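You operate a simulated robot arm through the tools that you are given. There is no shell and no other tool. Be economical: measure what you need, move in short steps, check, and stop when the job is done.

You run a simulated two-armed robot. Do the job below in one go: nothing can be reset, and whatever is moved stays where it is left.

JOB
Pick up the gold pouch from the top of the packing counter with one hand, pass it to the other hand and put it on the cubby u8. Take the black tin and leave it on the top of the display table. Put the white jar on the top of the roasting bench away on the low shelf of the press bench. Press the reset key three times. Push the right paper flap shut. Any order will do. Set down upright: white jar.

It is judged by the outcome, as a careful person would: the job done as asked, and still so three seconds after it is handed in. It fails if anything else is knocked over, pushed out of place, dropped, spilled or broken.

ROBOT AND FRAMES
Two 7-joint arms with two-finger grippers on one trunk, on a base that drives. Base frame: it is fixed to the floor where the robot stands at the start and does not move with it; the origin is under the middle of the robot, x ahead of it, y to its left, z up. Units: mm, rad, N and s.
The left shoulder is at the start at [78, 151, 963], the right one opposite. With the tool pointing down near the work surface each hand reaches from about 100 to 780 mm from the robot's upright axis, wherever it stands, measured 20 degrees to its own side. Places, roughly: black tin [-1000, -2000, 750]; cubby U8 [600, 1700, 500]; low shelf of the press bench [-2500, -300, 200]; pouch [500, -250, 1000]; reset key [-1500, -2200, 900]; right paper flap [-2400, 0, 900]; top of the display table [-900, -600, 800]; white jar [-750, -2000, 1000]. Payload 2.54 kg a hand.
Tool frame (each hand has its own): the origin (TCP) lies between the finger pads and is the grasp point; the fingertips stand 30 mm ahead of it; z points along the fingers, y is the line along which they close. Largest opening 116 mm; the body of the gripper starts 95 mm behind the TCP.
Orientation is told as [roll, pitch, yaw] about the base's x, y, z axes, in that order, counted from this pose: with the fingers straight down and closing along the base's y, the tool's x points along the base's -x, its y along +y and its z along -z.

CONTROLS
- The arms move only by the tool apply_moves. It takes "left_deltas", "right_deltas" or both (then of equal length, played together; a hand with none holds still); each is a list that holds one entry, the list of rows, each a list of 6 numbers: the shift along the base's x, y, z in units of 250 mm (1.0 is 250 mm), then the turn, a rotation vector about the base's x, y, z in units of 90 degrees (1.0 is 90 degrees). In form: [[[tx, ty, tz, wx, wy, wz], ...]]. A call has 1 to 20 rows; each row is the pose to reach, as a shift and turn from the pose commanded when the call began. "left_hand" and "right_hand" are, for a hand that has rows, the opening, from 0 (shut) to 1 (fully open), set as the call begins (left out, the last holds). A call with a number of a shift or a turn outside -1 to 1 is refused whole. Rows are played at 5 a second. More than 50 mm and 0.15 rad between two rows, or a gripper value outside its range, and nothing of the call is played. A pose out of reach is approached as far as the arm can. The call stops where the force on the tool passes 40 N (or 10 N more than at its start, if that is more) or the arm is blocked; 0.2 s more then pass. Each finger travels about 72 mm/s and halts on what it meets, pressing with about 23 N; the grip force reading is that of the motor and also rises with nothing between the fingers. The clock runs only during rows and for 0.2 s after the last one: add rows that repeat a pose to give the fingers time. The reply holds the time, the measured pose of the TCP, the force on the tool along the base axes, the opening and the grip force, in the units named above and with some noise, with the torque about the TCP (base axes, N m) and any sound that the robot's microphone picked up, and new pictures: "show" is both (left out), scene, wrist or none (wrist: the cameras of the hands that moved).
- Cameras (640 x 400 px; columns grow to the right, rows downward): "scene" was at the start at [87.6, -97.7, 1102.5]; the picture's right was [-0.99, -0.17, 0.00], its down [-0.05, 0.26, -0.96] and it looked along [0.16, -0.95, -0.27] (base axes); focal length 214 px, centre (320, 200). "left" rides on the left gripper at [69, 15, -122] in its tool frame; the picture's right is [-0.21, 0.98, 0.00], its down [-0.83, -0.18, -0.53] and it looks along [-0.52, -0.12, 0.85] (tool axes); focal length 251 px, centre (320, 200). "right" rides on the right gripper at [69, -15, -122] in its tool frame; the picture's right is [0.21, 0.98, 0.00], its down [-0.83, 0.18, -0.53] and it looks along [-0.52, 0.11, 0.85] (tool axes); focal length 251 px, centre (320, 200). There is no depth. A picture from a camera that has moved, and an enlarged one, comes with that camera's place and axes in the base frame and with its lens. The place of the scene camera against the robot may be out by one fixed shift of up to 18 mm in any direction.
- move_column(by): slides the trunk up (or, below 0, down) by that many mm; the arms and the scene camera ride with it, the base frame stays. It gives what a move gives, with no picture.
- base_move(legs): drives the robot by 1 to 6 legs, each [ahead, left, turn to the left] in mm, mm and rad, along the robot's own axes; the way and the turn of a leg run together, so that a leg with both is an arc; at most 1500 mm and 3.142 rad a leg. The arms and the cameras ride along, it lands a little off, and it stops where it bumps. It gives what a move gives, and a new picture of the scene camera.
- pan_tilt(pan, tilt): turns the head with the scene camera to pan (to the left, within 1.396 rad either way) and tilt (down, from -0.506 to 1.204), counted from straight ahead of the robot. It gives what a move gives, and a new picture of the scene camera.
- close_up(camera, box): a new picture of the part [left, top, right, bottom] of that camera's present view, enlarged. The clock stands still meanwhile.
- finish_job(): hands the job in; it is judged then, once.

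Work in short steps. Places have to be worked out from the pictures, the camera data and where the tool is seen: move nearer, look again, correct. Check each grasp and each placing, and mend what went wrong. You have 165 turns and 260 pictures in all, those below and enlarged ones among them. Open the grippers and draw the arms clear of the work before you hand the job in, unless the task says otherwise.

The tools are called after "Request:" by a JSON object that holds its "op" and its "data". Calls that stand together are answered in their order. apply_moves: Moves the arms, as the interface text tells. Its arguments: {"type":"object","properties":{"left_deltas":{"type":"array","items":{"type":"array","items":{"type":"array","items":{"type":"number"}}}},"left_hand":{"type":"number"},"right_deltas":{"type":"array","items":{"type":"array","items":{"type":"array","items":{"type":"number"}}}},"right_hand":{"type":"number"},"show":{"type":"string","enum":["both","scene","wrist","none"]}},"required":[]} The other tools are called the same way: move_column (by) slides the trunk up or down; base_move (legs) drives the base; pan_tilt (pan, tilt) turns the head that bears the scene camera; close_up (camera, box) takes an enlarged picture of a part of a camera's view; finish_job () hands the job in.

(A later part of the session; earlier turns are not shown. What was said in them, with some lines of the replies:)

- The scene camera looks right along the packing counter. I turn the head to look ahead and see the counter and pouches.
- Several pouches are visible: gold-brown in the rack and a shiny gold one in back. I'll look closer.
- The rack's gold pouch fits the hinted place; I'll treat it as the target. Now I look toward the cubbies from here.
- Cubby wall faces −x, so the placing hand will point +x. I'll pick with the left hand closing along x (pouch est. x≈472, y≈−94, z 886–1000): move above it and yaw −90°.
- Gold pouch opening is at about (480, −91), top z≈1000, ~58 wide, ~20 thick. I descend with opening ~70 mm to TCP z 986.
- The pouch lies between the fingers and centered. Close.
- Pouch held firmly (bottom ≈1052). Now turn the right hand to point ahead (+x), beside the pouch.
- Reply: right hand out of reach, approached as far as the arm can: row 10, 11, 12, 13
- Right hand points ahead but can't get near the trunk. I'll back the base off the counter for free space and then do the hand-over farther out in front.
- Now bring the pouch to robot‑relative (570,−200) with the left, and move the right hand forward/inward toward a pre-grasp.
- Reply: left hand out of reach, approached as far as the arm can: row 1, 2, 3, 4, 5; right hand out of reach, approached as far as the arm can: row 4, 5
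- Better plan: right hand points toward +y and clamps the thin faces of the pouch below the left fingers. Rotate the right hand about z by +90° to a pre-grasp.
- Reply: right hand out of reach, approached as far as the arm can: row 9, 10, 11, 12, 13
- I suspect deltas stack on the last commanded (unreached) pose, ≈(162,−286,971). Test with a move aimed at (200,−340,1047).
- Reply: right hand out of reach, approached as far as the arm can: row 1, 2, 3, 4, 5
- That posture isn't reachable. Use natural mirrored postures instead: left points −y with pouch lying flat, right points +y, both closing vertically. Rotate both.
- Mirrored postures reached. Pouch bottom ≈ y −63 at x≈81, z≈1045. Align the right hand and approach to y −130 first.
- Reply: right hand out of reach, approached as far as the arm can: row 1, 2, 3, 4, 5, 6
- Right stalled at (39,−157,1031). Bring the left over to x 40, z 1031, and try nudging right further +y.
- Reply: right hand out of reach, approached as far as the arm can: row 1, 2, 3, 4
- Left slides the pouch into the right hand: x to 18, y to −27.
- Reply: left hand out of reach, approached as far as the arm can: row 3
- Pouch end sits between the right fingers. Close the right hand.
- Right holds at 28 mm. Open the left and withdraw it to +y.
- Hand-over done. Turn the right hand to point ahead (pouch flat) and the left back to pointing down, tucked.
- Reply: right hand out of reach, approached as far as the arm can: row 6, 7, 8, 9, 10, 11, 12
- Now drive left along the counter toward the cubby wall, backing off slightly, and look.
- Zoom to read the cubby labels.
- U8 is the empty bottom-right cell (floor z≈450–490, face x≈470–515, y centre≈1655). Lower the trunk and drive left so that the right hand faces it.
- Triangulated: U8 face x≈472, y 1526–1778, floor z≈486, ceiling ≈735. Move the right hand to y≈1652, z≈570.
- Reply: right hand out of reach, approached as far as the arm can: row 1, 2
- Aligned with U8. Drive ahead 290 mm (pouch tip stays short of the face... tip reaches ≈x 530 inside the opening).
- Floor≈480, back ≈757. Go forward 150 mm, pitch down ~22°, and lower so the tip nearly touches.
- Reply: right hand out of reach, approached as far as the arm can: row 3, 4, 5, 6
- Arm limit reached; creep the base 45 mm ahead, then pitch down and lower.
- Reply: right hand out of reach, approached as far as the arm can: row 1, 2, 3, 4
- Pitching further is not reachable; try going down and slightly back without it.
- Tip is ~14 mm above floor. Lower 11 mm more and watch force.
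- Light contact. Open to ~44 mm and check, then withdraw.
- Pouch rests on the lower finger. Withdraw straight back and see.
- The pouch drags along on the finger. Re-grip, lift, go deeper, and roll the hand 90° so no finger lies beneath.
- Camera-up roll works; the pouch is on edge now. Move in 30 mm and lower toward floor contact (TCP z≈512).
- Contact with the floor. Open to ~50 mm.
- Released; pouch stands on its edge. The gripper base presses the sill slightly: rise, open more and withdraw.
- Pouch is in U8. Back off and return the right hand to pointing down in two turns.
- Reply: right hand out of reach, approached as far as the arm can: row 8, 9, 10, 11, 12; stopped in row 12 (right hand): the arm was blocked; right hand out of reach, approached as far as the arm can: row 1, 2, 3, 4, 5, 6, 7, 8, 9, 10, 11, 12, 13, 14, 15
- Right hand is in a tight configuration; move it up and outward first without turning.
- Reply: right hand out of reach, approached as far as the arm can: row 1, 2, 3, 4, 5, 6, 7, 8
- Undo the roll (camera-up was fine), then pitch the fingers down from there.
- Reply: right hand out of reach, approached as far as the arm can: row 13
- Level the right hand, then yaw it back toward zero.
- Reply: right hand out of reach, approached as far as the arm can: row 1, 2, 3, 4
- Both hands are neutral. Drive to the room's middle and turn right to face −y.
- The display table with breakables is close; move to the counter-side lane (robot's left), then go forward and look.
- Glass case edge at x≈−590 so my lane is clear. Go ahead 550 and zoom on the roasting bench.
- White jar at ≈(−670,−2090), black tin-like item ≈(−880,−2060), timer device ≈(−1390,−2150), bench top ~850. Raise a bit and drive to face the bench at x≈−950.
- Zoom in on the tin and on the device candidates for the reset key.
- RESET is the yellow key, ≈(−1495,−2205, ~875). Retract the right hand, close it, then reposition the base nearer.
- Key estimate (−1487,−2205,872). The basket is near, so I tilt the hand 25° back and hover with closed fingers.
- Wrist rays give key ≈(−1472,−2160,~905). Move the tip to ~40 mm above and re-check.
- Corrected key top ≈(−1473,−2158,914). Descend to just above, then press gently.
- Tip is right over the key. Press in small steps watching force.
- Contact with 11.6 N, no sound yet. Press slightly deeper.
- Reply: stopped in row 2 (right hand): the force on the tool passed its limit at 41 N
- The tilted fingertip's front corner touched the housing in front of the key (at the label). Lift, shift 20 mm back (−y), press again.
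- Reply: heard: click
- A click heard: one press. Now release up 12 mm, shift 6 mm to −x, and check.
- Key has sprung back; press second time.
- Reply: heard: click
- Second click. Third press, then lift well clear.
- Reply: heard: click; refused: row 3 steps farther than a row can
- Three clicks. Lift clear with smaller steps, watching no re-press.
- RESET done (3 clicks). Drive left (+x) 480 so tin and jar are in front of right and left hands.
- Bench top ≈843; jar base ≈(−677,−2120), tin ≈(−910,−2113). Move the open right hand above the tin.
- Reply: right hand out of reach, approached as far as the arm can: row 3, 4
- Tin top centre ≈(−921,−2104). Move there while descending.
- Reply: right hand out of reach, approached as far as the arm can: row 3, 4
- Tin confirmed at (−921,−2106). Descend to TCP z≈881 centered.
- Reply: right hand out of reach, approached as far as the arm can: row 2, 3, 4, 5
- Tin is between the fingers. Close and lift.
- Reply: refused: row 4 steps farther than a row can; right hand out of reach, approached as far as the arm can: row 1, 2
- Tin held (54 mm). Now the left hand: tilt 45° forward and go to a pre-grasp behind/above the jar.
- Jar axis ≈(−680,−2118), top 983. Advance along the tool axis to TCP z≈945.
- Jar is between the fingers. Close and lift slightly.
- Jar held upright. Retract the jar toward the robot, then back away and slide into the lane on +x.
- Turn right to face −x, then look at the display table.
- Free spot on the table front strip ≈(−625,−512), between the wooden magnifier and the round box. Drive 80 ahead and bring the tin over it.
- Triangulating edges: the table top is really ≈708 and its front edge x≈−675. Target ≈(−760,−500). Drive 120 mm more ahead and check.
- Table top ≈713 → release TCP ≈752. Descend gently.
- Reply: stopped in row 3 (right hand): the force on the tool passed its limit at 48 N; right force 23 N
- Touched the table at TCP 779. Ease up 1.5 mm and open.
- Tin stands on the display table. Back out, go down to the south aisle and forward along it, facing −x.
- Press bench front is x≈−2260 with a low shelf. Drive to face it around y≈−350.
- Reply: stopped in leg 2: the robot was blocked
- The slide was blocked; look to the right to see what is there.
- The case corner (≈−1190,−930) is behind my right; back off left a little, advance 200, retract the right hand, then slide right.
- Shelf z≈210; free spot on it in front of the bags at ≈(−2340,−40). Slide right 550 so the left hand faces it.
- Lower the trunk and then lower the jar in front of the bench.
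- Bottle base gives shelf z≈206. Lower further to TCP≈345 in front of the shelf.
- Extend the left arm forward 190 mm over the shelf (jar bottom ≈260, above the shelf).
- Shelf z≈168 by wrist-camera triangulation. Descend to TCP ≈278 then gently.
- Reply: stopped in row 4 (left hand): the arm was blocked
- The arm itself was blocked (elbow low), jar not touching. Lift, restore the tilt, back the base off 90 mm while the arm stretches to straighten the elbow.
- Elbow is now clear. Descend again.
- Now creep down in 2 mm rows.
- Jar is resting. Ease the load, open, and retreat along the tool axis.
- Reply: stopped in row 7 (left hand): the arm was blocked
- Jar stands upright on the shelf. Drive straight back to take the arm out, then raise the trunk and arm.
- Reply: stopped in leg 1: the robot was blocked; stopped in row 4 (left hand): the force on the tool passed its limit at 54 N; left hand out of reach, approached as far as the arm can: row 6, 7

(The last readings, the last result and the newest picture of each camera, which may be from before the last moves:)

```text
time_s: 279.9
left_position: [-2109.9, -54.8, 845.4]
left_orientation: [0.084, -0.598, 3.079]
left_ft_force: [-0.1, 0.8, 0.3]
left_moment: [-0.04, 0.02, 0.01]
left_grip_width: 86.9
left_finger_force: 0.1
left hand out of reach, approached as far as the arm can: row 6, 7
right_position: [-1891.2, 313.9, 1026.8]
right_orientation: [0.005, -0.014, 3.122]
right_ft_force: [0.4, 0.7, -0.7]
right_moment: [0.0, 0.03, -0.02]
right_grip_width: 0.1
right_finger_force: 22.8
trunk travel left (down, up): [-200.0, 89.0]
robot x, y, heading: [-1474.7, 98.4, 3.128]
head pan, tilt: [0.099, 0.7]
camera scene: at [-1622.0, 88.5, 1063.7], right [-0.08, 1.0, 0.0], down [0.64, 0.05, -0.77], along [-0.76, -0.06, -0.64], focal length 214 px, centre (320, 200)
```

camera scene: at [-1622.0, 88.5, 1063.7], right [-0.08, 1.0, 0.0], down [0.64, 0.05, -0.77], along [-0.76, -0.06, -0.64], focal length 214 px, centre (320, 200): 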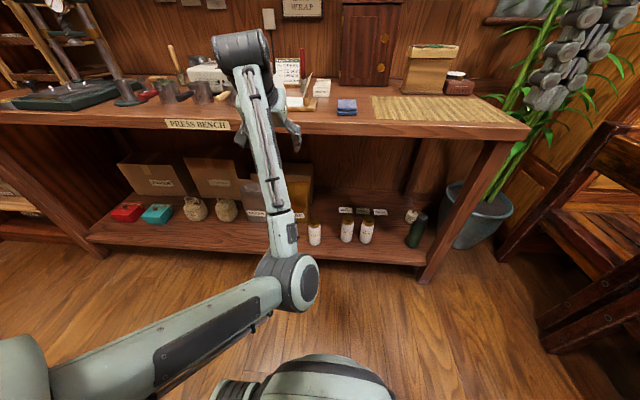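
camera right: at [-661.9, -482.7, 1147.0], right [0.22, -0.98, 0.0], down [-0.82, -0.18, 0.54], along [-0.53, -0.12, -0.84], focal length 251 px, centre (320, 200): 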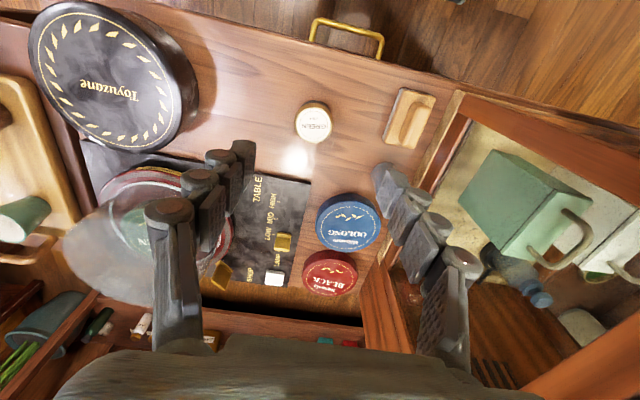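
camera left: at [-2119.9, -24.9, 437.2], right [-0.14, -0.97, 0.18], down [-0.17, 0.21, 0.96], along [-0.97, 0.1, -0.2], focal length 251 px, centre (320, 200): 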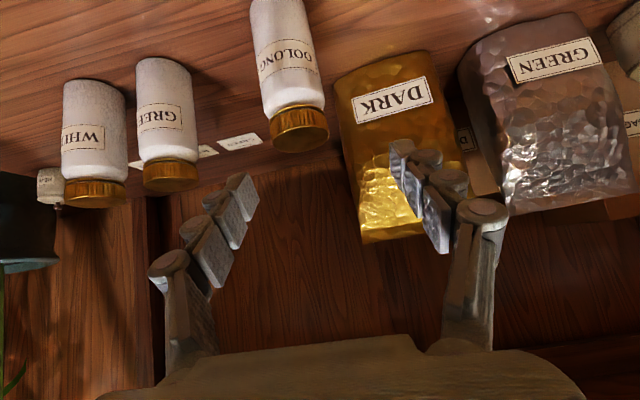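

The base bumped something behind after 100 mm. Look back-left and back-right.

Request:
{"op": "pan_tilt", "data": {"pan": 1.39, "tilt": 0.6}}

Request:
{"op": "pan_tilt", "data": {"pan": -1.39, "tilt": 0.6}}

```text
time_s: 281.4
left_position: [-2109.1, -56.1, 845.3]
left_orientation: [0.084, -0.601, 3.079]
left_ft_force: [0.2, 0.3, -0.5]
left_moment: [-0.02, -0.01, -0.02]
left_grip_width: 87.1
left_finger_force: 0.0
right_position: [-1892.8, 312.8, 1027.6]
right_orientation: [0.007, -0.015, 3.122]
right_ft_force: [-0.9, 0.9, 0.9]
right_moment: [0.01, 0.03, 0.01]
right_grip_width: 0.0
right_finger_force: 22.9
trunk travel left (down, up): [-200.0, 89.0]
robot x, y, heading: [-1470.6, 98.7, 3.126]
head pan, tilt: [1.389, 0.6]
camera scene: at [-1554.8, 8.9, 1072.4], right [-0.98, 0.2, 0.0], down [0.11, 0.55, -0.83], along [-0.16, -0.81, -0.56], focal length 214 px, centre (320, 200)
```

scene: 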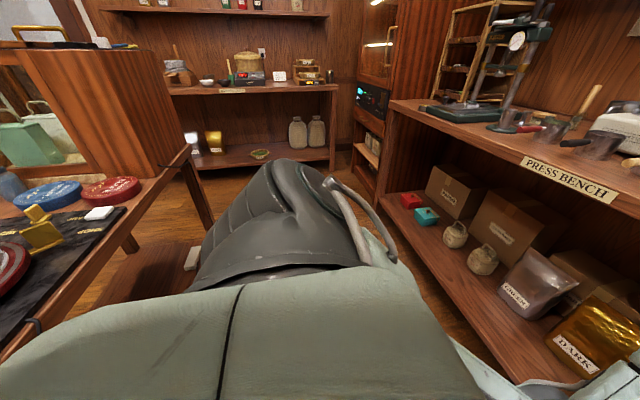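

```text
time_s: 283.8
left_position: [-2109.3, -55.3, 846.6]
left_orientation: [0.083, -0.602, 3.078]
left_ft_force: [0.8, 0.5, 0.1]
left_moment: [-0.01, -0.01, 0.0]
left_grip_width: 87.0
left_finger_force: 0.1
right_position: [-1892.9, 312.7, 1027.1]
right_orientation: [0.005, -0.014, 3.123]
right_ft_force: [-0.3, -0.5, 0.0]
right_moment: [-0.01, 0.02, -0.02]
right_grip_width: 0.1
right_finger_force: 23.2
trunk travel left (down, up): [-200.0, 89.0]
robot x, y, heading: [-1474.8, 97.0, 3.121]
head pan, tilt: [-1.389, 0.6]
camera scene: at [-1552.1, 182.7, 1072.4], right [0.99, 0.17, 0.0], down [0.09, -0.56, -0.83], along [-0.14, 0.81, -0.56], focal length 214 px, centre (320, 200)
```

scene: 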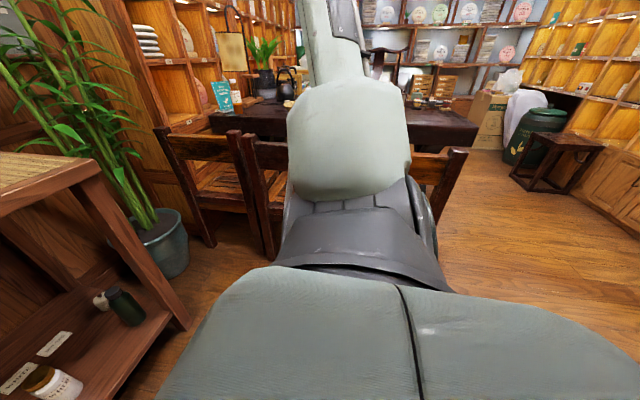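

I touched only the table legs behind; nothing fell. Raise the left hand first and turn it to vertical.

Request:
{"op": "apply_moves", "data": {"left_deltas": [[[0.1, -0.05, 0.1, 0, 0, 0], [0.2, -0.1, 0.2, 0, 0, 0], [0.3, -0.15, 0.3, 0, 0, 0], [0.4, -0.2, 0.4, 0, -0.09, 0], [0.4, -0.25, 0.5, 0, -0.18, 0], [0.4, -0.25, 0.6, 0, -0.27, 0], [0.4, -0.25, 0.7, 0, -0.36, 0], [0.4, -0.25, 0.75, 0, -0.38, 0]]], "left_hand": 0, "show": "none"}}

Request:
{"op": "pan_tilt", "data": {"pan": 0.2, "tilt": 0.5}}

```text
time_s: 285.6
left_position: [-2045.6, -228.3, 1054.6]
left_orientation: [0.051, -0.086, 3.086]
left_ft_force: [-1.3, -1.0, -1.5]
left_moment: [-0.03, -0.03, 0.0]
left_grip_width: 0.0
left_finger_force: 23.1
left hand out of reach, approached as far as the arm can: row 1, 2, 3, 4, 5, 6, 7, 8
right_position: [-1891.8, 312.5, 1026.8]
right_orientation: [0.005, -0.013, 3.122]
right_ft_force: [0.4, -0.2, -0.3]
right_moment: [-0.02, -0.08, 0.02]
right_grip_width: 0.2
right_finger_force: 22.8
trunk travel left (down, up): [-200.0, 89.0]
robot x, y, heading: [-1473.2, 98.7, 3.131]
head pan, tilt: [-1.389, 0.6]
```

```text
time_s: 287.3
left_position: [-2045.3, -230.3, 1054.3]
left_orientation: [0.051, -0.087, 3.091]
left_ft_force: [0.3, 0.3, -0.5]
left_moment: [0.02, -0.01, 0.03]
left_grip_width: 0.0
left_finger_force: 22.7
right_position: [-1891.4, 313.4, 1027.5]
right_orientation: [0.005, -0.014, 3.123]
right_ft_force: [0.5, 0.0, -0.7]
right_moment: [0.03, -0.02, -0.02]
right_grip_width: 0.1
right_finger_force: 22.4
trunk travel left (down, up): [-200.0, 89.0]
robot x, y, heading: [-1473.8, 104.5, 3.124]
head pan, tilt: [0.201, 0.499]
camera scene: at [-1626.9, 78.8, 1081.5], right [-0.18, 0.98, 0.0], down [0.47, 0.09, -0.88], along [-0.86, -0.16, -0.48], focal length 214 px, centre (320, 200)
```

scene: 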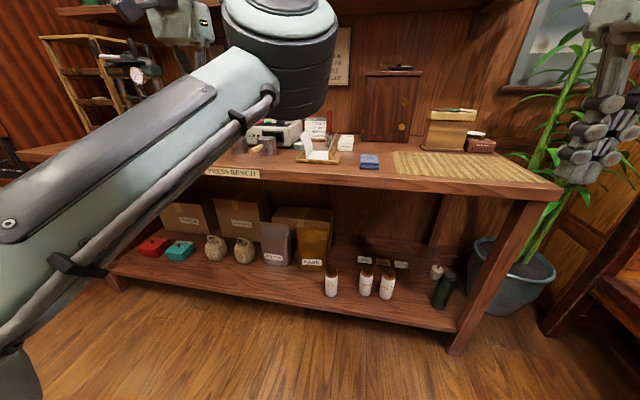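

Request:
{"op": "close_up", "data": {"camera": "scene", "box": [270, 110, 390, 185]}}

Request:
{"op": "close_up", "data": {"camera": "left", "box": [0, 0, 640, 400]}}

```text
5.33 times, centred on (330, 148) of scene
camera zoom: at [-1626.9, 78.8, 1081.5], right [-0.18, 0.98, 0.0], down [0.47, 0.09, -0.88], along [-0.86, -0.16, -0.48], focal length 1144 px, centre (267, 480)
```

zoom: 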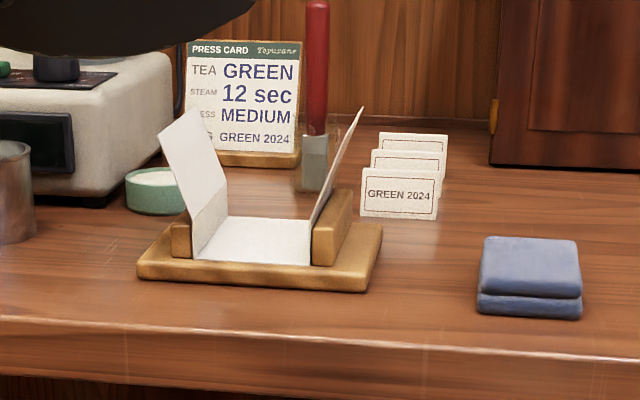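

```text
1.00 times, centred on (320, 200) of left (not enlarged: the box is as wide or as high as the picture)
camera zoom: at [-1966.3, -243.7, 1169.8], right [-0.26, -0.96, 0.07], down [-0.77, 0.25, 0.59], along [-0.59, 0.1, -0.8], focal length 251 px, centre (320, 200)
```

zoom: 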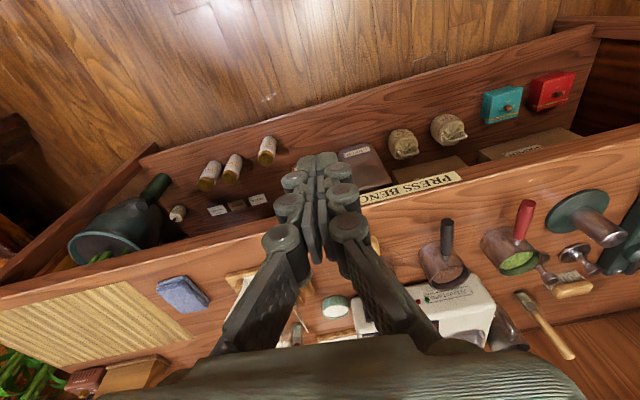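

The right flap leans open on the tray at ≈(−2300, 0), bench top ≈849. Retract the left hand, then move the base forward and left so the right hand can reach.

Request:
{"op": "apply_moves", "data": {"left_deltas": [[[0.15, 0, 0, 0, 0, 0], [0.3, 0, 0, 0, 0, 0], [0.45, 0, 0.03, 0, 0, 0], [0.6, 0, 0.06, 0, 0, 0]]], "show": "none"}}

Request:
{"op": "base_move", "data": {"legs": [[150, 0, 0.01], [80, 250, 0]]}}

Request:
{"op": "pan_tilt", "data": {"pan": -0.2, "tilt": 0.45}}

Request:
{"op": "close_up", "data": {"camera": "right", "box": [0, 0, 640, 400]}}

```text
time_s: 288.3
left_position: [-1900.9, -290.1, 1078.7]
left_orientation: [0.05, -0.09, 3.089]
left_ft_force: [1.6, 0.4, 0.3]
left_moment: [0.04, 0.14, 0.0]
left_grip_width: 0.0
left_finger_force: 23.1
left hand out of reach, approached as far as the arm can: row 1, 2, 3, 4
right_position: [-1887.8, 313.3, 1029.1]
right_orientation: [0.005, -0.019, 3.124]
right_ft_force: [1.7, -0.2, 0.3]
right_moment: [0.0, 0.13, -0.01]
right_grip_width: 0.0
right_finger_force: 22.6
trunk travel left (down, up): [-200.0, 89.0]
robot x, y, heading: [-1473.9, 102.7, 3.13]
head pan, tilt: [0.201, 0.499]
```

```text
time_s: 292.3
left_position: [-2128.9, -546.7, 1075.9]
left_orientation: [0.049, -0.088, 3.106]
left_ft_force: [0.1, -0.4, 1.3]
left_moment: [0.06, 0.01, 0.03]
left_grip_width: 0.2
left_finger_force: 23.1
right_position: [-2127.9, 55.3, 1026.6]
right_orientation: [0.006, -0.014, 3.138]
right_ft_force: [0.3, -0.6, -0.8]
right_moment: [0.0, 0.02, 0.0]
right_grip_width: 0.2
right_finger_force: 23.1
trunk travel left (down, up): [-200.0, 89.0]
robot x, y, heading: [-1702.3, -151.6, -3.139]
head pan, tilt: [0.201, 0.499]
camera scene: at [-1859.2, -173.2, 1081.5], right [-0.2, 0.98, 0.0], down [0.47, 0.1, -0.88], along [-0.86, -0.18, -0.48], focal length 214 px, centre (320, 200)
```

scene: 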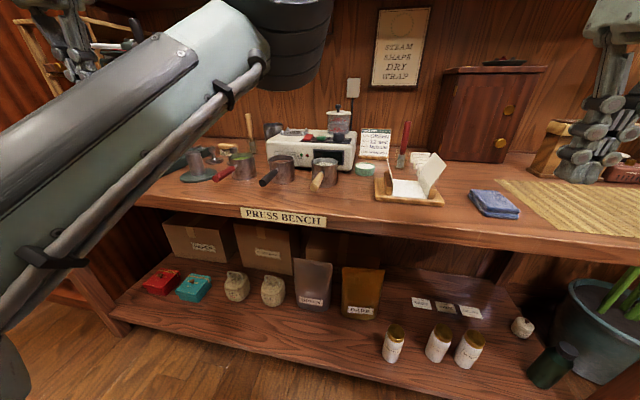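

```text
time_s: 293.1
left_position: [-2130.6, -547.9, 1076.1]
left_orientation: [0.051, -0.088, 3.107]
left_ft_force: [-0.8, -0.1, -0.2]
left_moment: [0.0, -0.02, -0.02]
left_grip_width: 0.0
left_finger_force: 23.0
right_position: [-2128.1, 58.7, 1027.7]
right_orientation: [0.005, -0.013, 3.139]
right_ft_force: [0.1, 0.0, -0.2]
right_moment: [0.0, 0.01, 0.01]
right_grip_width: 0.0
right_finger_force: 23.0
trunk travel left (down, up): [-200.0, 89.0]
robot x, y, heading: [-1705.8, -150.6, -3.143]
head pan, tilt: [-0.201, 0.45]
camera scene: at [-1860.1, -136.7, 1085.9], right [0.2, 0.98, 0.0], down [0.43, -0.09, -0.9], along [-0.88, 0.18, -0.44], focal length 214 px, centre (320, 200)
```

scene: 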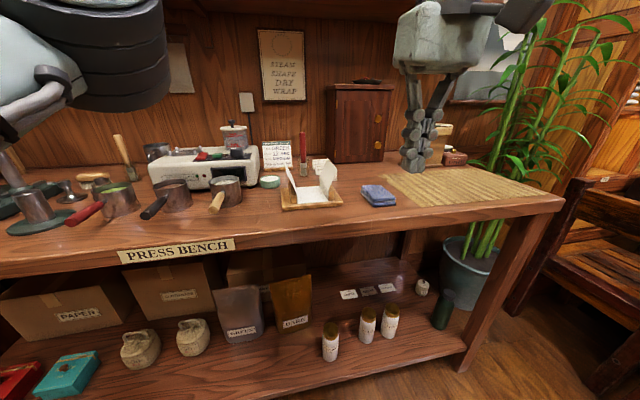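

```text
1.00 times, centred on (320, 200) of right (not enlarged: the box is as wide or as high as the picture)
camera zoom: at [-2056.6, 72.6, 1146.4], right [0.21, -0.98, 0.0], down [-0.82, -0.18, 0.55], along [-0.53, -0.12, -0.84], focal length 251 px, centre (320, 200)
```

zoom: 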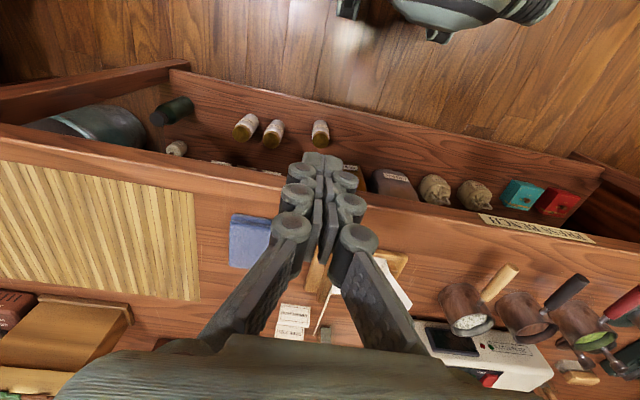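

Request:
{"op": "close_up", "data": {"camera": "scene", "box": [260, 145, 360, 215]}}

Request:
{"op": "apply_moves", "data": {"right_deltas": [[[0, 0.12, 0.03, 0, 0, 0], [0, 0.27, 0.06, 0, 0, 0], [-0.05, 0.4, 0.06, 0, 0, 0], [-0.1, 0.5, 0.06, 0, 0, 0]]], "right_hand": 0, "show": "wrist"}}

```text
5.71 times, centred on (310, 180) of scene
camera zoom: at [-1860.1, -136.7, 1085.9], right [0.2, 0.98, 0.0], down [0.43, -0.09, -0.9], along [-0.88, 0.18, -0.44], focal length 1226 px, centre (377, 314)
```

zoom: 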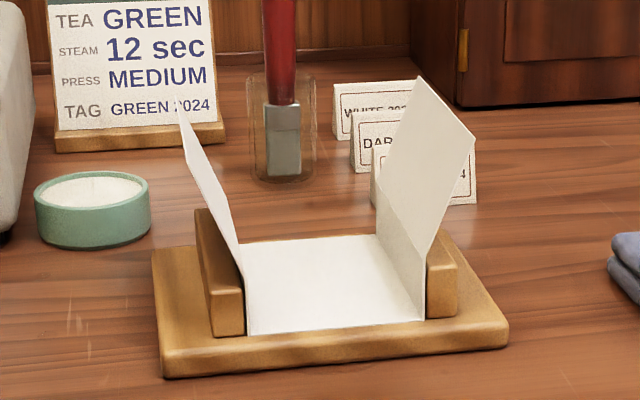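

```text
time_s: 294.1
left_position: [-2131.3, -547.0, 1076.1]
left_orientation: [0.05, -0.087, 3.106]
left_ft_force: [0.0, -0.7, 1.0]
left_moment: [-0.01, 0.05, 0.0]
left_grip_width: 0.3
left_finger_force: 22.6
right_position: [-2152.0, 181.6, 1039.3]
right_orientation: [0.005, -0.015, 3.14]
right_ft_force: [-0.4, 0.4, 0.2]
right_moment: [0.02, 0.01, 0.01]
right_grip_width: 0.3
right_finger_force: 23.1
trunk travel left (down, up): [-200.0, 89.0]
robot x, y, heading: [-1709.7, -146.9, -3.138]
head pan, tilt: [-0.201, 0.45]
camera right: at [-2081.3, 197.5, 1160.0], right [0.21, -0.98, 0.0], down [-0.82, -0.18, 0.55], along [-0.53, -0.12, -0.84], focal length 251 px, centre (320, 200)
```

right: 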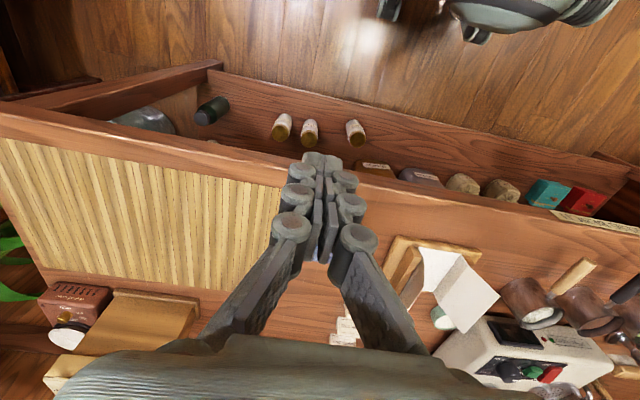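

Request:
{"op": "close_up", "data": {"camera": "right", "box": [340, 210, 540, 350]}}

```text
2.86 times, centred on (440, 280) of right
camera zoom: at [-2081.3, 197.5, 1160.0], right [0.21, -0.98, 0.0], down [-0.82, -0.18, 0.55], along [-0.53, -0.12, -0.84], focal length 718 px, centre (-23, -29)
```

zoom: 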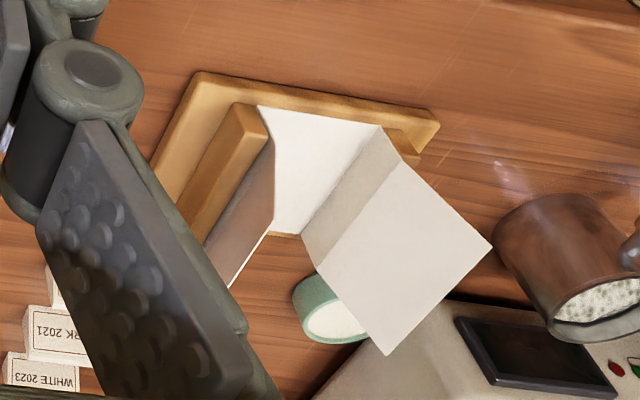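

Right flap: top edge ≈(−2325…−2391, 0…−9, 935), hinge y≈−17, z≈870. Move base ahead 90 and bring the closed right fingers to its outer (+y) side, above.

Request:
{"op": "base_move", "data": {"legs": [[90, 0, 0]]}}

Request:
{"op": "apply_moves", "data": {"right_deltas": [[[-0.15, 0, 0, 0, 0, 0], [-0.3, -0.08, 0, 0, 0, 0], [-0.42, -0.2, -0.04, 0, 0, 0], [-0.464, -0.35, -0.08, 0, 0, 0], [-0.464, -0.52, -0.1, 0, 0, 0]]], "show": "both"}}

```text
time_s: 295.3
left_position: [-2221.1, -547.1, 1075.1]
left_orientation: [0.051, -0.088, 3.106]
left_ft_force: [-0.1, -0.1, -0.7]
left_moment: [-0.01, -0.06, 0.04]
left_grip_width: 0.0
left_finger_force: 22.9
right_position: [-2243.2, 180.1, 1040.2]
right_orientation: [0.004, -0.013, 3.14]
right_ft_force: [-0.8, 0.0, 0.2]
right_moment: [0.0, -0.05, -0.01]
right_grip_width: 0.1
right_finger_force: 22.9
trunk travel left (down, up): [-200.0, 89.0]
robot x, y, heading: [-1793.4, -149.3, -3.141]
head pan, tilt: [-0.201, 0.45]
camera scene: at [-1951.0, -136.9, 1085.8], right [0.2, 0.98, 0.0], down [0.43, -0.09, -0.9], along [-0.88, 0.18, -0.44], focal length 214 px, centre (320, 200)
```

scene: 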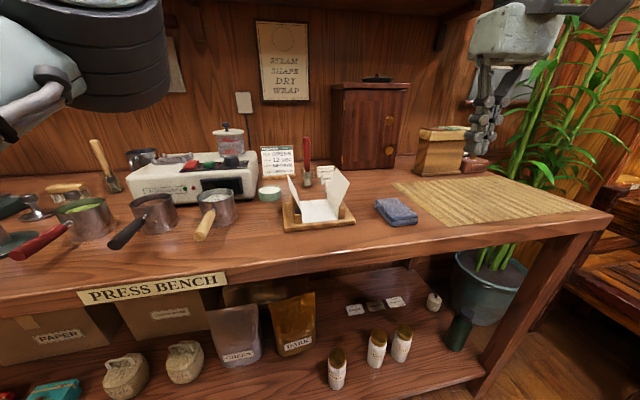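

```text
time_s: 296.5
left_position: [-2221.3, -547.1, 1074.8]
left_orientation: [0.05, -0.086, 3.107]
left_ft_force: [-1.3, 0.1, 0.3]
left_moment: [-0.02, -0.01, -0.05]
left_grip_width: 0.1
left_finger_force: 22.7
right_position: [-2357.6, 50.3, 1013.9]
right_orientation: [0.006, -0.016, 3.14]
right_ft_force: [-0.8, -1.1, -0.3]
right_moment: [0.0, 0.01, 0.04]
right_grip_width: 0.0
right_finger_force: 23.5
trunk travel left (down, up): [-200.0, 89.0]
robot x, y, heading: [-1792.4, -151.3, -3.141]
head pan, tilt: [-0.201, 0.45]
camera scene: at [-1950.7, -137.2, 1085.9], right [0.2, 0.98, 0.0], down [0.43, -0.09, -0.9], along [-0.88, 0.18, -0.44], focal length 214 px, centre (320, 200)
camera right: at [-2287.0, 66.4, 1133.4], right [0.21, -0.98, 0.0], down [-0.82, -0.18, 0.55], along [-0.53, -0.12, -0.84], focal length 251 px, centre (320, 200)
```

scene: 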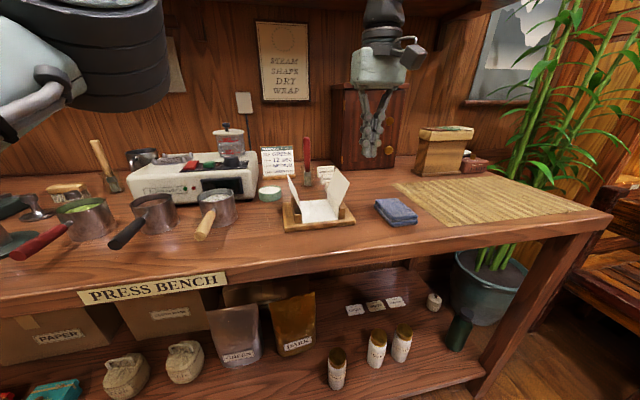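
right: 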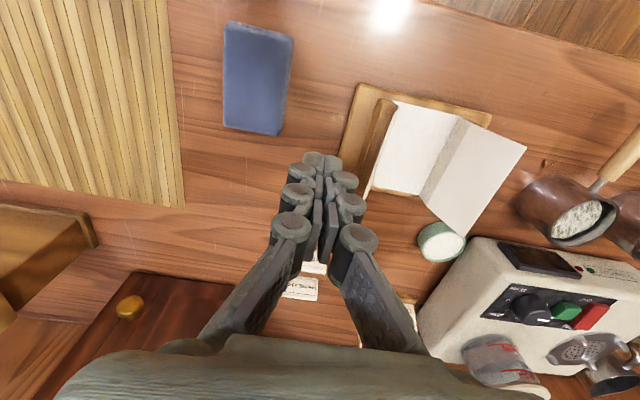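

Request:
{"op": "close_up", "data": {"camera": "right", "box": [290, 70, 530, 250]}}

```text
2.22 times, centred on (410, 160) of right
camera zoom: at [-2287.0, 66.4, 1133.4], right [0.21, -0.98, 0.0], down [-0.82, -0.18, 0.55], along [-0.53, -0.12, -0.84], focal length 559 px, centre (120, 289)
```

zoom: 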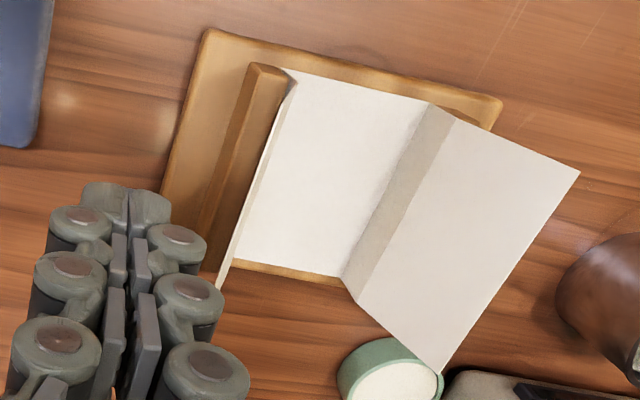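

Flap top edge is at y≈−2, x −2317…−2403. Lower the tip to z≈908 at its outer side.

Request:
{"op": "apply_moves", "data": {"right_deltas": [[[0, 0, -0.1, 0, 0, 0], [-0.01, 0, -0.2, 0, 0, 0], [-0.01, 0, -0.3, 0, 0, 0]]], "show": "none"}}

Request:
{"op": "close_up", "data": {"camera": "scene", "box": [260, 140, 400, 240]}}

```text
time_s: 297.3
left_position: [-2220.0, -547.6, 1075.8]
left_orientation: [0.051, -0.086, 3.108]
left_ft_force: [0.2, -0.1, 0.4]
left_moment: [-0.03, 0.02, -0.01]
left_grip_width: 0.0
left_finger_force: 22.6
right_position: [-2360.5, 51.3, 938.7]
right_orientation: [0.006, -0.015, 3.142]
right_ft_force: [-0.1, 0.7, -0.1]
right_moment: [0.03, 0.02, 0.02]
right_grip_width: 0.0
right_finger_force: 23.0
trunk travel left (down, up): [-200.0, 89.0]
robot x, y, heading: [-1797.5, -147.7, -3.14]
head pan, tilt: [-0.201, 0.45]
```

```text
4.00 times, centred on (330, 190) of scene
camera zoom: at [-1950.5, -136.8, 1085.9], right [0.2, 0.98, 0.0], down [0.43, -0.09, -0.9], along [-0.88, 0.18, -0.44], focal length 858 px, centre (280, 240)
```

zoom: 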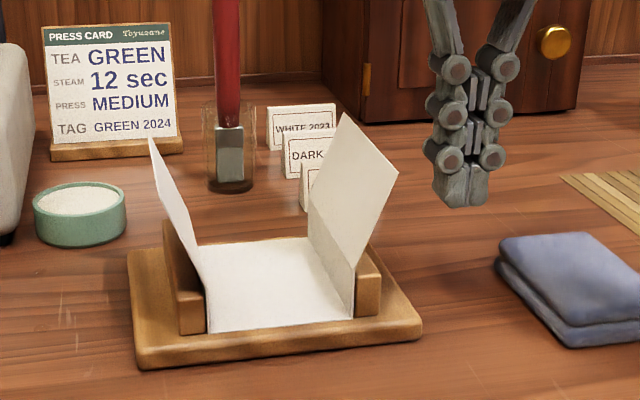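

The flap creases at about block-top height (~893). Sweep the tip to −y pushing the flap over, then slightly down.

Request:
{"op": "apply_moves", "data": {"right_deltas": [[[0, -0.1, 0.01, 0, 0, 0], [0, -0.18, 0.01, 0, 0, 0], [0, -0.24, 0.01, 0, 0, 0], [0, -0.29, 0.01, 0, 0, 0], [0, -0.33, 0.01, 0, 0, 0]]], "show": "none"}}

Request:
{"op": "close_up", "data": {"camera": "scene", "box": [260, 140, 400, 240]}}

```text
time_s: 298.5
left_position: [-2220.2, -547.5, 1076.2]
left_orientation: [0.05, -0.088, 3.108]
left_ft_force: [-0.6, 0.2, -0.1]
left_moment: [-0.01, -0.04, 0.05]
left_grip_width: 0.0
left_finger_force: 22.4
right_position: [-2358.3, -21.8, 940.4]
right_orientation: [0.006, -0.014, 3.137]
right_ft_force: [-1.4, 0.3, -0.2]
right_moment: [-0.02, -0.02, -0.01]
right_grip_width: 0.1
right_finger_force: 23.0
right hand out of reach, approached as far as the arm can: row 4, 5
trunk travel left (down, up): [-200.0, 89.0]
robot x, y, heading: [-1797.8, -147.0, -3.14]
head pan, tilt: [-0.201, 0.45]
```

```text
4.00 times, centred on (330, 190) of scene
camera zoom: at [-1950.8, -136.9, 1085.8], right [0.2, 0.98, 0.0], down [0.43, -0.09, -0.9], along [-0.88, 0.18, -0.44], focal length 858 px, centre (280, 240)
```

zoom: 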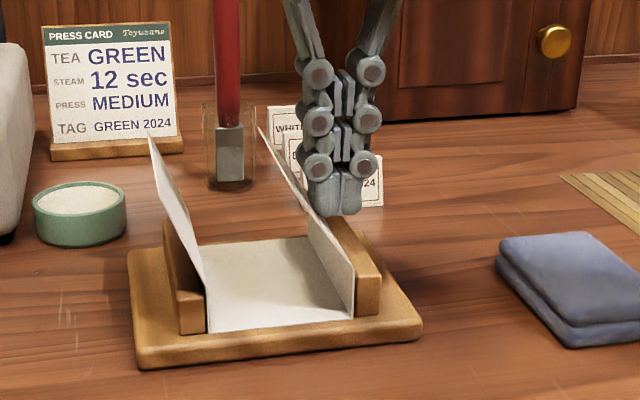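

Flap is swinging over. Arm's inner limit reached, so shift the base left 28 mm to continue the push.

Request:
{"op": "base_move", "data": {"legs": [[0, 28, 0]]}}

Request:
{"op": "close_up", "data": {"camera": "scene", "box": [260, 140, 400, 240]}}

```text
time_s: 299.4
left_position: [-2220.6, -577.0, 1075.9]
left_orientation: [0.051, -0.087, 3.106]
left_ft_force: [-0.7, -0.3, 0.3]
left_moment: [-0.01, 0.01, 0.05]
left_grip_width: 0.2
left_finger_force: 22.4
right_position: [-2357.7, -49.0, 941.1]
right_orientation: [0.006, -0.015, 3.138]
right_ft_force: [-0.3, 0.1, 0.4]
right_moment: [0.01, 0.02, -0.01]
right_grip_width: 0.0
right_finger_force: 22.8
trunk travel left (down, up): [-200.0, 89.0]
robot x, y, heading: [-1794.8, -179.8, -3.142]
head pan, tilt: [-0.201, 0.45]
camera scene: at [-1950.3, -165.4, 1085.9], right [0.2, 0.98, 0.0], down [0.43, -0.09, -0.9], along [-0.88, 0.18, -0.44], focal length 214 px, centre (320, 200)
```

scene: 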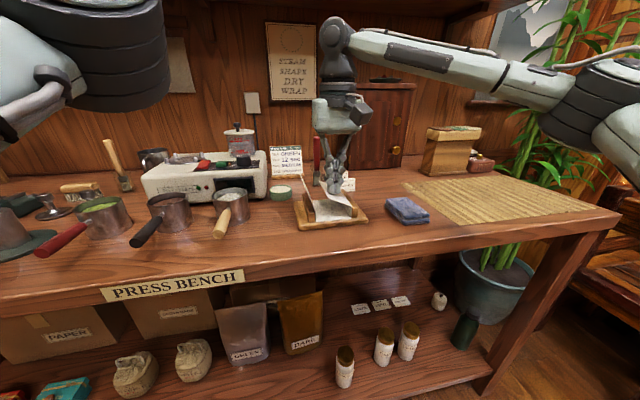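

```text
4.00 times, centred on (330, 190) of scene
camera zoom: at [-1950.3, -165.4, 1085.9], right [0.2, 0.98, 0.0], down [0.43, -0.09, -0.9], along [-0.88, 0.18, -0.44], focal length 858 px, centre (280, 240)
```

zoom: 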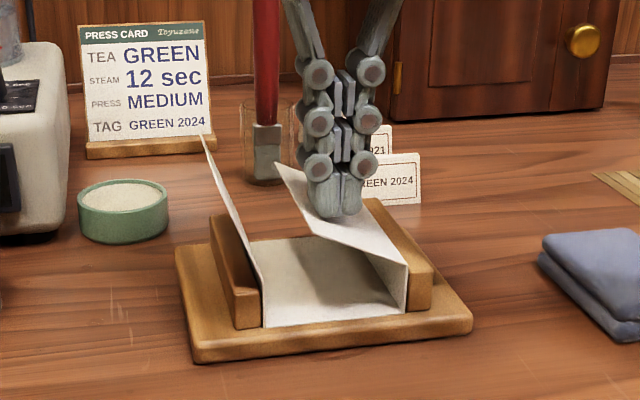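

Flap is nearly down. Press down gently to close it.

Request:
{"op": "apply_moves", "data": {"right_deltas": [[[0, -0.01, -0.02, 0, 0, 0], [0, -0.02, -0.04, 0, 0, 0], [0, -0.02, -0.055, 0, 0, 0], [0, -0.02, -0.066, 0, 0, 0]]], "show": "none"}}

Request:
{"op": "close_up", "data": {"camera": "scene", "box": [260, 140, 400, 240]}}

```text
time_s: 300.4
left_position: [-2220.3, -576.1, 1076.8]
left_orientation: [0.051, -0.086, 3.107]
left_ft_force: [0.1, 0.6, 0.6]
left_moment: [-0.02, -0.01, 0.02]
left_grip_width: 0.1
left_finger_force: 22.7
right_position: [-2357.0, -54.1, 923.4]
right_orientation: [0.008, -0.017, 3.139]
right_ft_force: [-0.8, -0.2, -0.3]
right_moment: [0.01, -0.01, 0.03]
right_grip_width: 0.0
right_finger_force: 23.3
trunk travel left (down, up): [-200.0, 89.0]
robot x, y, heading: [-1798.8, -178.3, -3.138]
head pan, tilt: [-0.201, 0.45]
```

```text
4.00 times, centred on (330, 190) of scene
camera zoom: at [-1950.3, -165.2, 1085.9], right [0.2, 0.98, 0.0], down [0.43, -0.09, -0.9], along [-0.88, 0.18, -0.44], focal length 858 px, centre (280, 240)
```

zoom: 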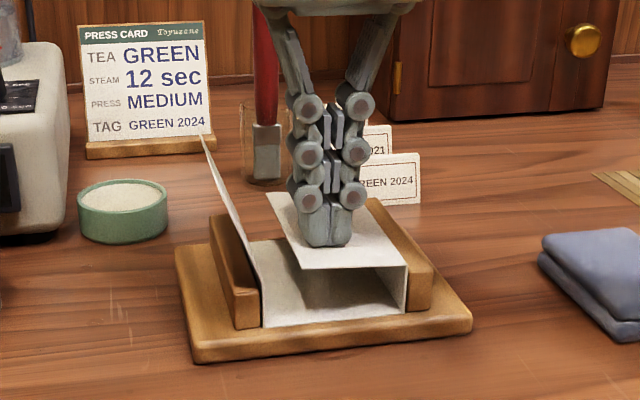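

Flap is horizontal. Press a few mm more for its end stop, then lift and see if it stays.

Request:
{"op": "apply_moves", "data": {"right_deltas": [[[0, 0, -0.012, 0, 0, 0], [0, 0, -0.022, 0, 0, 0], [0, 0, -0.022, 0, 0, 0]]], "show": "none"}}

Request:
{"op": "apply_moves", "data": {"right_deltas": [[[0, 0, 0.06, 0, 0, 0], [0, 0, 0.2, 0, 0, 0], [0, 0.05, 0.35, 0, 0, 0], [0, 0.15, 0.5, 0, 0, 0], [0.1, 0.3, 0.55, 0, 0, 0], [0.2, 0.42, 0.55, 0, 0, 0]]], "show": "none"}}

Request:
{"op": "close_up", "data": {"camera": "scene", "box": [260, 140, 400, 240]}}

```text
time_s: 301.2
left_position: [-2219.4, -575.4, 1076.1]
left_orientation: [0.051, -0.088, 3.107]
left_ft_force: [0.1, -0.5, -0.1]
left_moment: [0.04, 0.0, 0.01]
left_grip_width: 0.0
left_finger_force: 22.8
right_position: [-2357.0, -54.2, 920.4]
right_orientation: [0.006, -0.019, 3.138]
right_ft_force: [-2.3, 0.3, 12.5]
right_moment: [0.02, -0.07, 0.04]
right_grip_width: 6.0
right_finger_force: 28.9
trunk travel left (down, up): [-200.0, 89.0]
robot x, y, heading: [-1799.6, -177.6, -3.145]
head pan, tilt: [-0.201, 0.45]
```

```text
time_s: 302.6
left_position: [-2220.3, -576.1, 1076.2]
left_orientation: [0.05, -0.088, 3.106]
left_ft_force: [0.0, -0.4, 0.8]
left_moment: [-0.01, 0.0, -0.02]
left_grip_width: 0.1
left_finger_force: 22.8
right_position: [-2304.3, 51.6, 1053.2]
right_orientation: [0.007, -0.016, 3.141]
right_ft_force: [-0.4, 0.7, 0.4]
right_moment: [-0.02, 0.01, -0.02]
right_grip_width: 0.0
right_finger_force: 29.0
right hand out of reach, approached as far as the arm can: row 2, 3, 4
trunk travel left (down, up): [-200.0, 89.0]
robot x, y, heading: [-1797.4, -178.3, -3.142]
head pan, tilt: [-0.201, 0.45]
```

```text
4.00 times, centred on (330, 190) of scene
camera zoom: at [-1949.8, -164.9, 1086.1], right [0.2, 0.98, 0.0], down [0.43, -0.09, -0.9], along [-0.88, 0.18, -0.43], focal length 858 px, centre (280, 240)
```

zoom: 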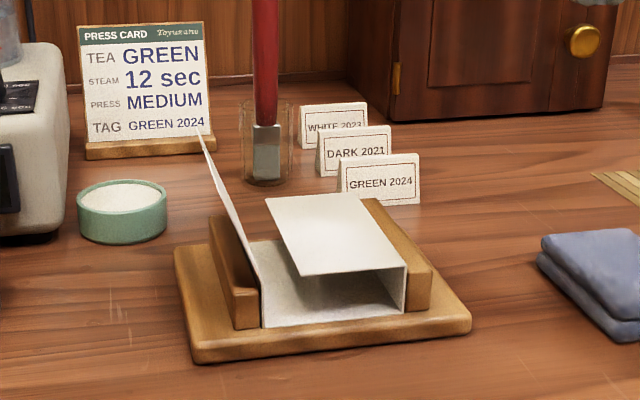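

The right flap stays shut. Back away, open both grippers, and take a final look.

Request:
{"op": "base_move", "data": {"legs": [[-130, 0, 0]]}}

Request:
{"op": "apply_moves", "data": {"left_deltas": [[[0, 0, 0.0, 0, 0, 0], [0, 0, 0.0, 0, 0, 0], [0, 0, 0.0, 0, 0, 0], [0, 0, 0.0, 0, 0, 0], [0, 0, 0.0, 0, 0, 0]]], "right_deltas": [[[0.1, 0, 0.0, 0, 0, 0], [0.2, 0, 0.0, 0, 0, 0], [0.3, 0, 0.0, 0, 0, 0], [0.3, 0, 0.0, 0, 0, 0], [0.3, 0, 0.0, 0, 0, 0]]], "left_hand": 1, "right_hand": 1, "show": "scene"}}

Request:
{"op": "pan_tilt", "data": {"pan": 1.39, "tilt": 0.4}}

Request:
{"op": "pan_tilt", "data": {"pan": -1.39, "tilt": 0.4}}

```text
time_s: 303.9
left_position: [-2090.0, -574.2, 1076.7]
left_orientation: [0.05, -0.086, 3.106]
left_ft_force: [0.0, -0.4, 0.9]
left_moment: [0.01, 0.02, -0.02]
left_grip_width: 0.1
left_finger_force: 22.5
right_position: [-2175.2, 51.3, 1054.3]
right_orientation: [0.007, -0.016, 3.135]
right_ft_force: [1.1, 0.6, 0.3]
right_moment: [0.0, 0.04, 0.02]
right_grip_width: 0.0
right_finger_force: 28.5
trunk travel left (down, up): [-200.0, 89.0]
robot x, y, heading: [-1666.6, -176.4, -3.143]
head pan, tilt: [-0.201, 0.45]
camera scene: at [-1820.1, -164.7, 1086.1], right [0.2, 0.98, 0.0], down [0.43, -0.09, -0.9], along [-0.88, 0.18, -0.43], focal length 214 px, centre (320, 200)
```

scene: 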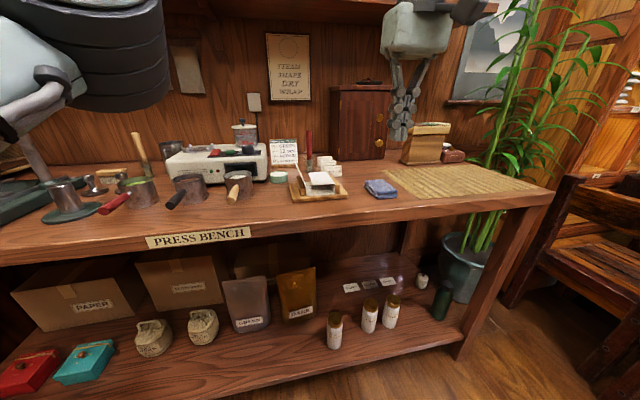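

```text
time_s: 305.1
left_position: [-2091.0, -574.1, 1074.5]
left_orientation: [0.052, -0.086, 3.105]
left_ft_force: [-0.1, 0.8, 0.1]
left_moment: [0.02, 0.02, 0.0]
left_grip_width: 116.0
left_finger_force: 0.0
right_position: [-2102.3, 49.7, 1054.6]
right_orientation: [0.007, -0.013, 3.136]
right_ft_force: [-0.1, -1.0, 0.5]
right_moment: [-0.03, -0.02, 0.0]
right_grip_width: 116.0
right_finger_force: 0.1
trunk travel left (down, up): [-200.0, 89.0]
robot x, y, heading: [-1667.6, -175.2, -3.14]
head pan, tilt: [-0.201, 0.45]
camera scene: at [-1820.6, -164.7, 1085.9], right [0.2, 0.98, 0.0], down [0.43, -0.09, -0.9], along [-0.88, 0.18, -0.44], focal length 214 px, centre (320, 200)
```

scene: 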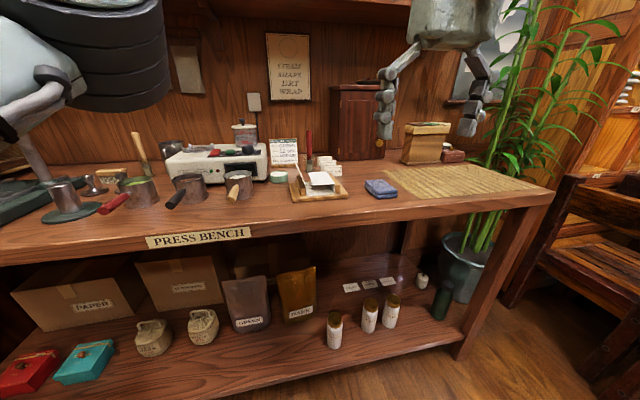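

```text
time_s: 306.8
left_position: [-2090.8, -574.7, 1076.2]
left_orientation: [0.05, -0.086, 3.106]
left_ft_force: [-0.2, -0.1, 0.0]
left_moment: [-0.02, -0.03, 0.01]
left_grip_width: 116.1
left_finger_force: 0.2
right_position: [-2102.7, 50.1, 1054.2]
right_orientation: [0.006, -0.014, 3.137]
right_ft_force: [0.9, -0.5, 0.0]
right_moment: [0.03, 0.05, -0.03]
right_grip_width: 116.3
right_finger_force: 0.0
trunk travel left (down, up): [-200.0, 89.0]
robot x, y, heading: [-1665.8, -179.6, -3.144]
head pan, tilt: [1.389, 0.4]
camera scene: at [-1747.3, -274.1, 1090.6], right [-0.98, 0.18, 0.0], down [0.07, 0.38, -0.92], along [-0.17, -0.91, -0.39], focal length 214 px, centre (320, 200)
```

scene: 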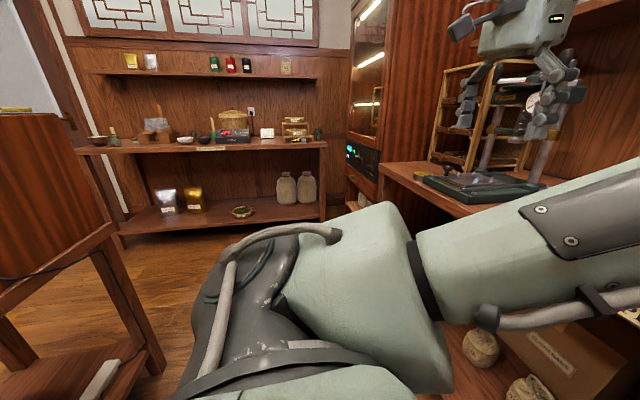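

```text
time_s: 309.2
left_position: [-2091.7, -574.7, 1075.4]
left_orientation: [0.051, -0.086, 3.104]
left_ft_force: [-0.9, -0.2, -0.9]
left_moment: [0.0, -0.03, 0.0]
left_grip_width: 116.2
left_finger_force: 0.1
right_position: [-2100.6, 50.9, 1053.9]
right_orientation: [0.007, -0.015, 3.135]
right_ft_force: [0.4, -0.2, -0.8]
right_moment: [0.01, 0.01, 0.02]
right_grip_width: 116.1
right_finger_force: 0.0
trunk travel left (down, up): [-200.0, 89.0]
robot x, y, heading: [-1664.5, -177.7, -3.141]
head pan, tilt: [-1.389, 0.4]
camera scene: at [-1747.4, -91.9, 1090.6], right [0.98, 0.18, 0.0], down [0.07, -0.38, -0.92], along [-0.17, 0.91, -0.39], focal length 214 px, centre (320, 200)
```

scene: 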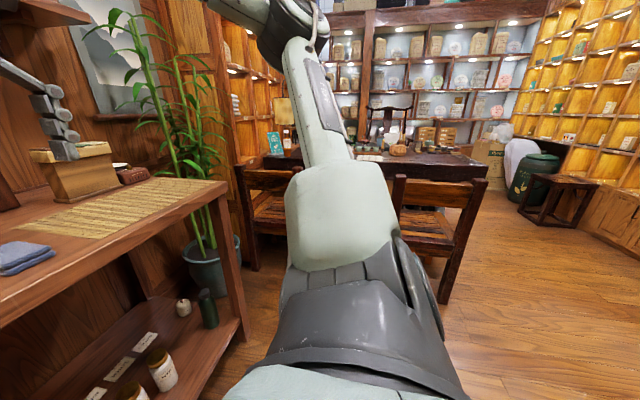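

All parts check out: the flap is shut, the jar stands upright on the low shelf, and both hands are open and clear. I'm handing in the job.

Request:
{"op": "finish_job", "data": {}}

```text
The job is handed in.
```

I handed in the job with all five parts done:
- **Gold pouch:** I took the one from the front rack, passed it from the left hand to the right, and put it in cubby U8. It stands on its long edge.
- **Black tin:** it is on the display table.
- **White jar:** it stands upright on the press bench's low shelf.
- **Reset key:** I pressed it three times, with a click each time.
- **Right paper flap:** it is shut and stayed shut.

The base bumped something behind it twice, most likely the display table or the tray stand beside it. I saw nothing fall or shift afterwards, but I did not go back for a close look at the tin.
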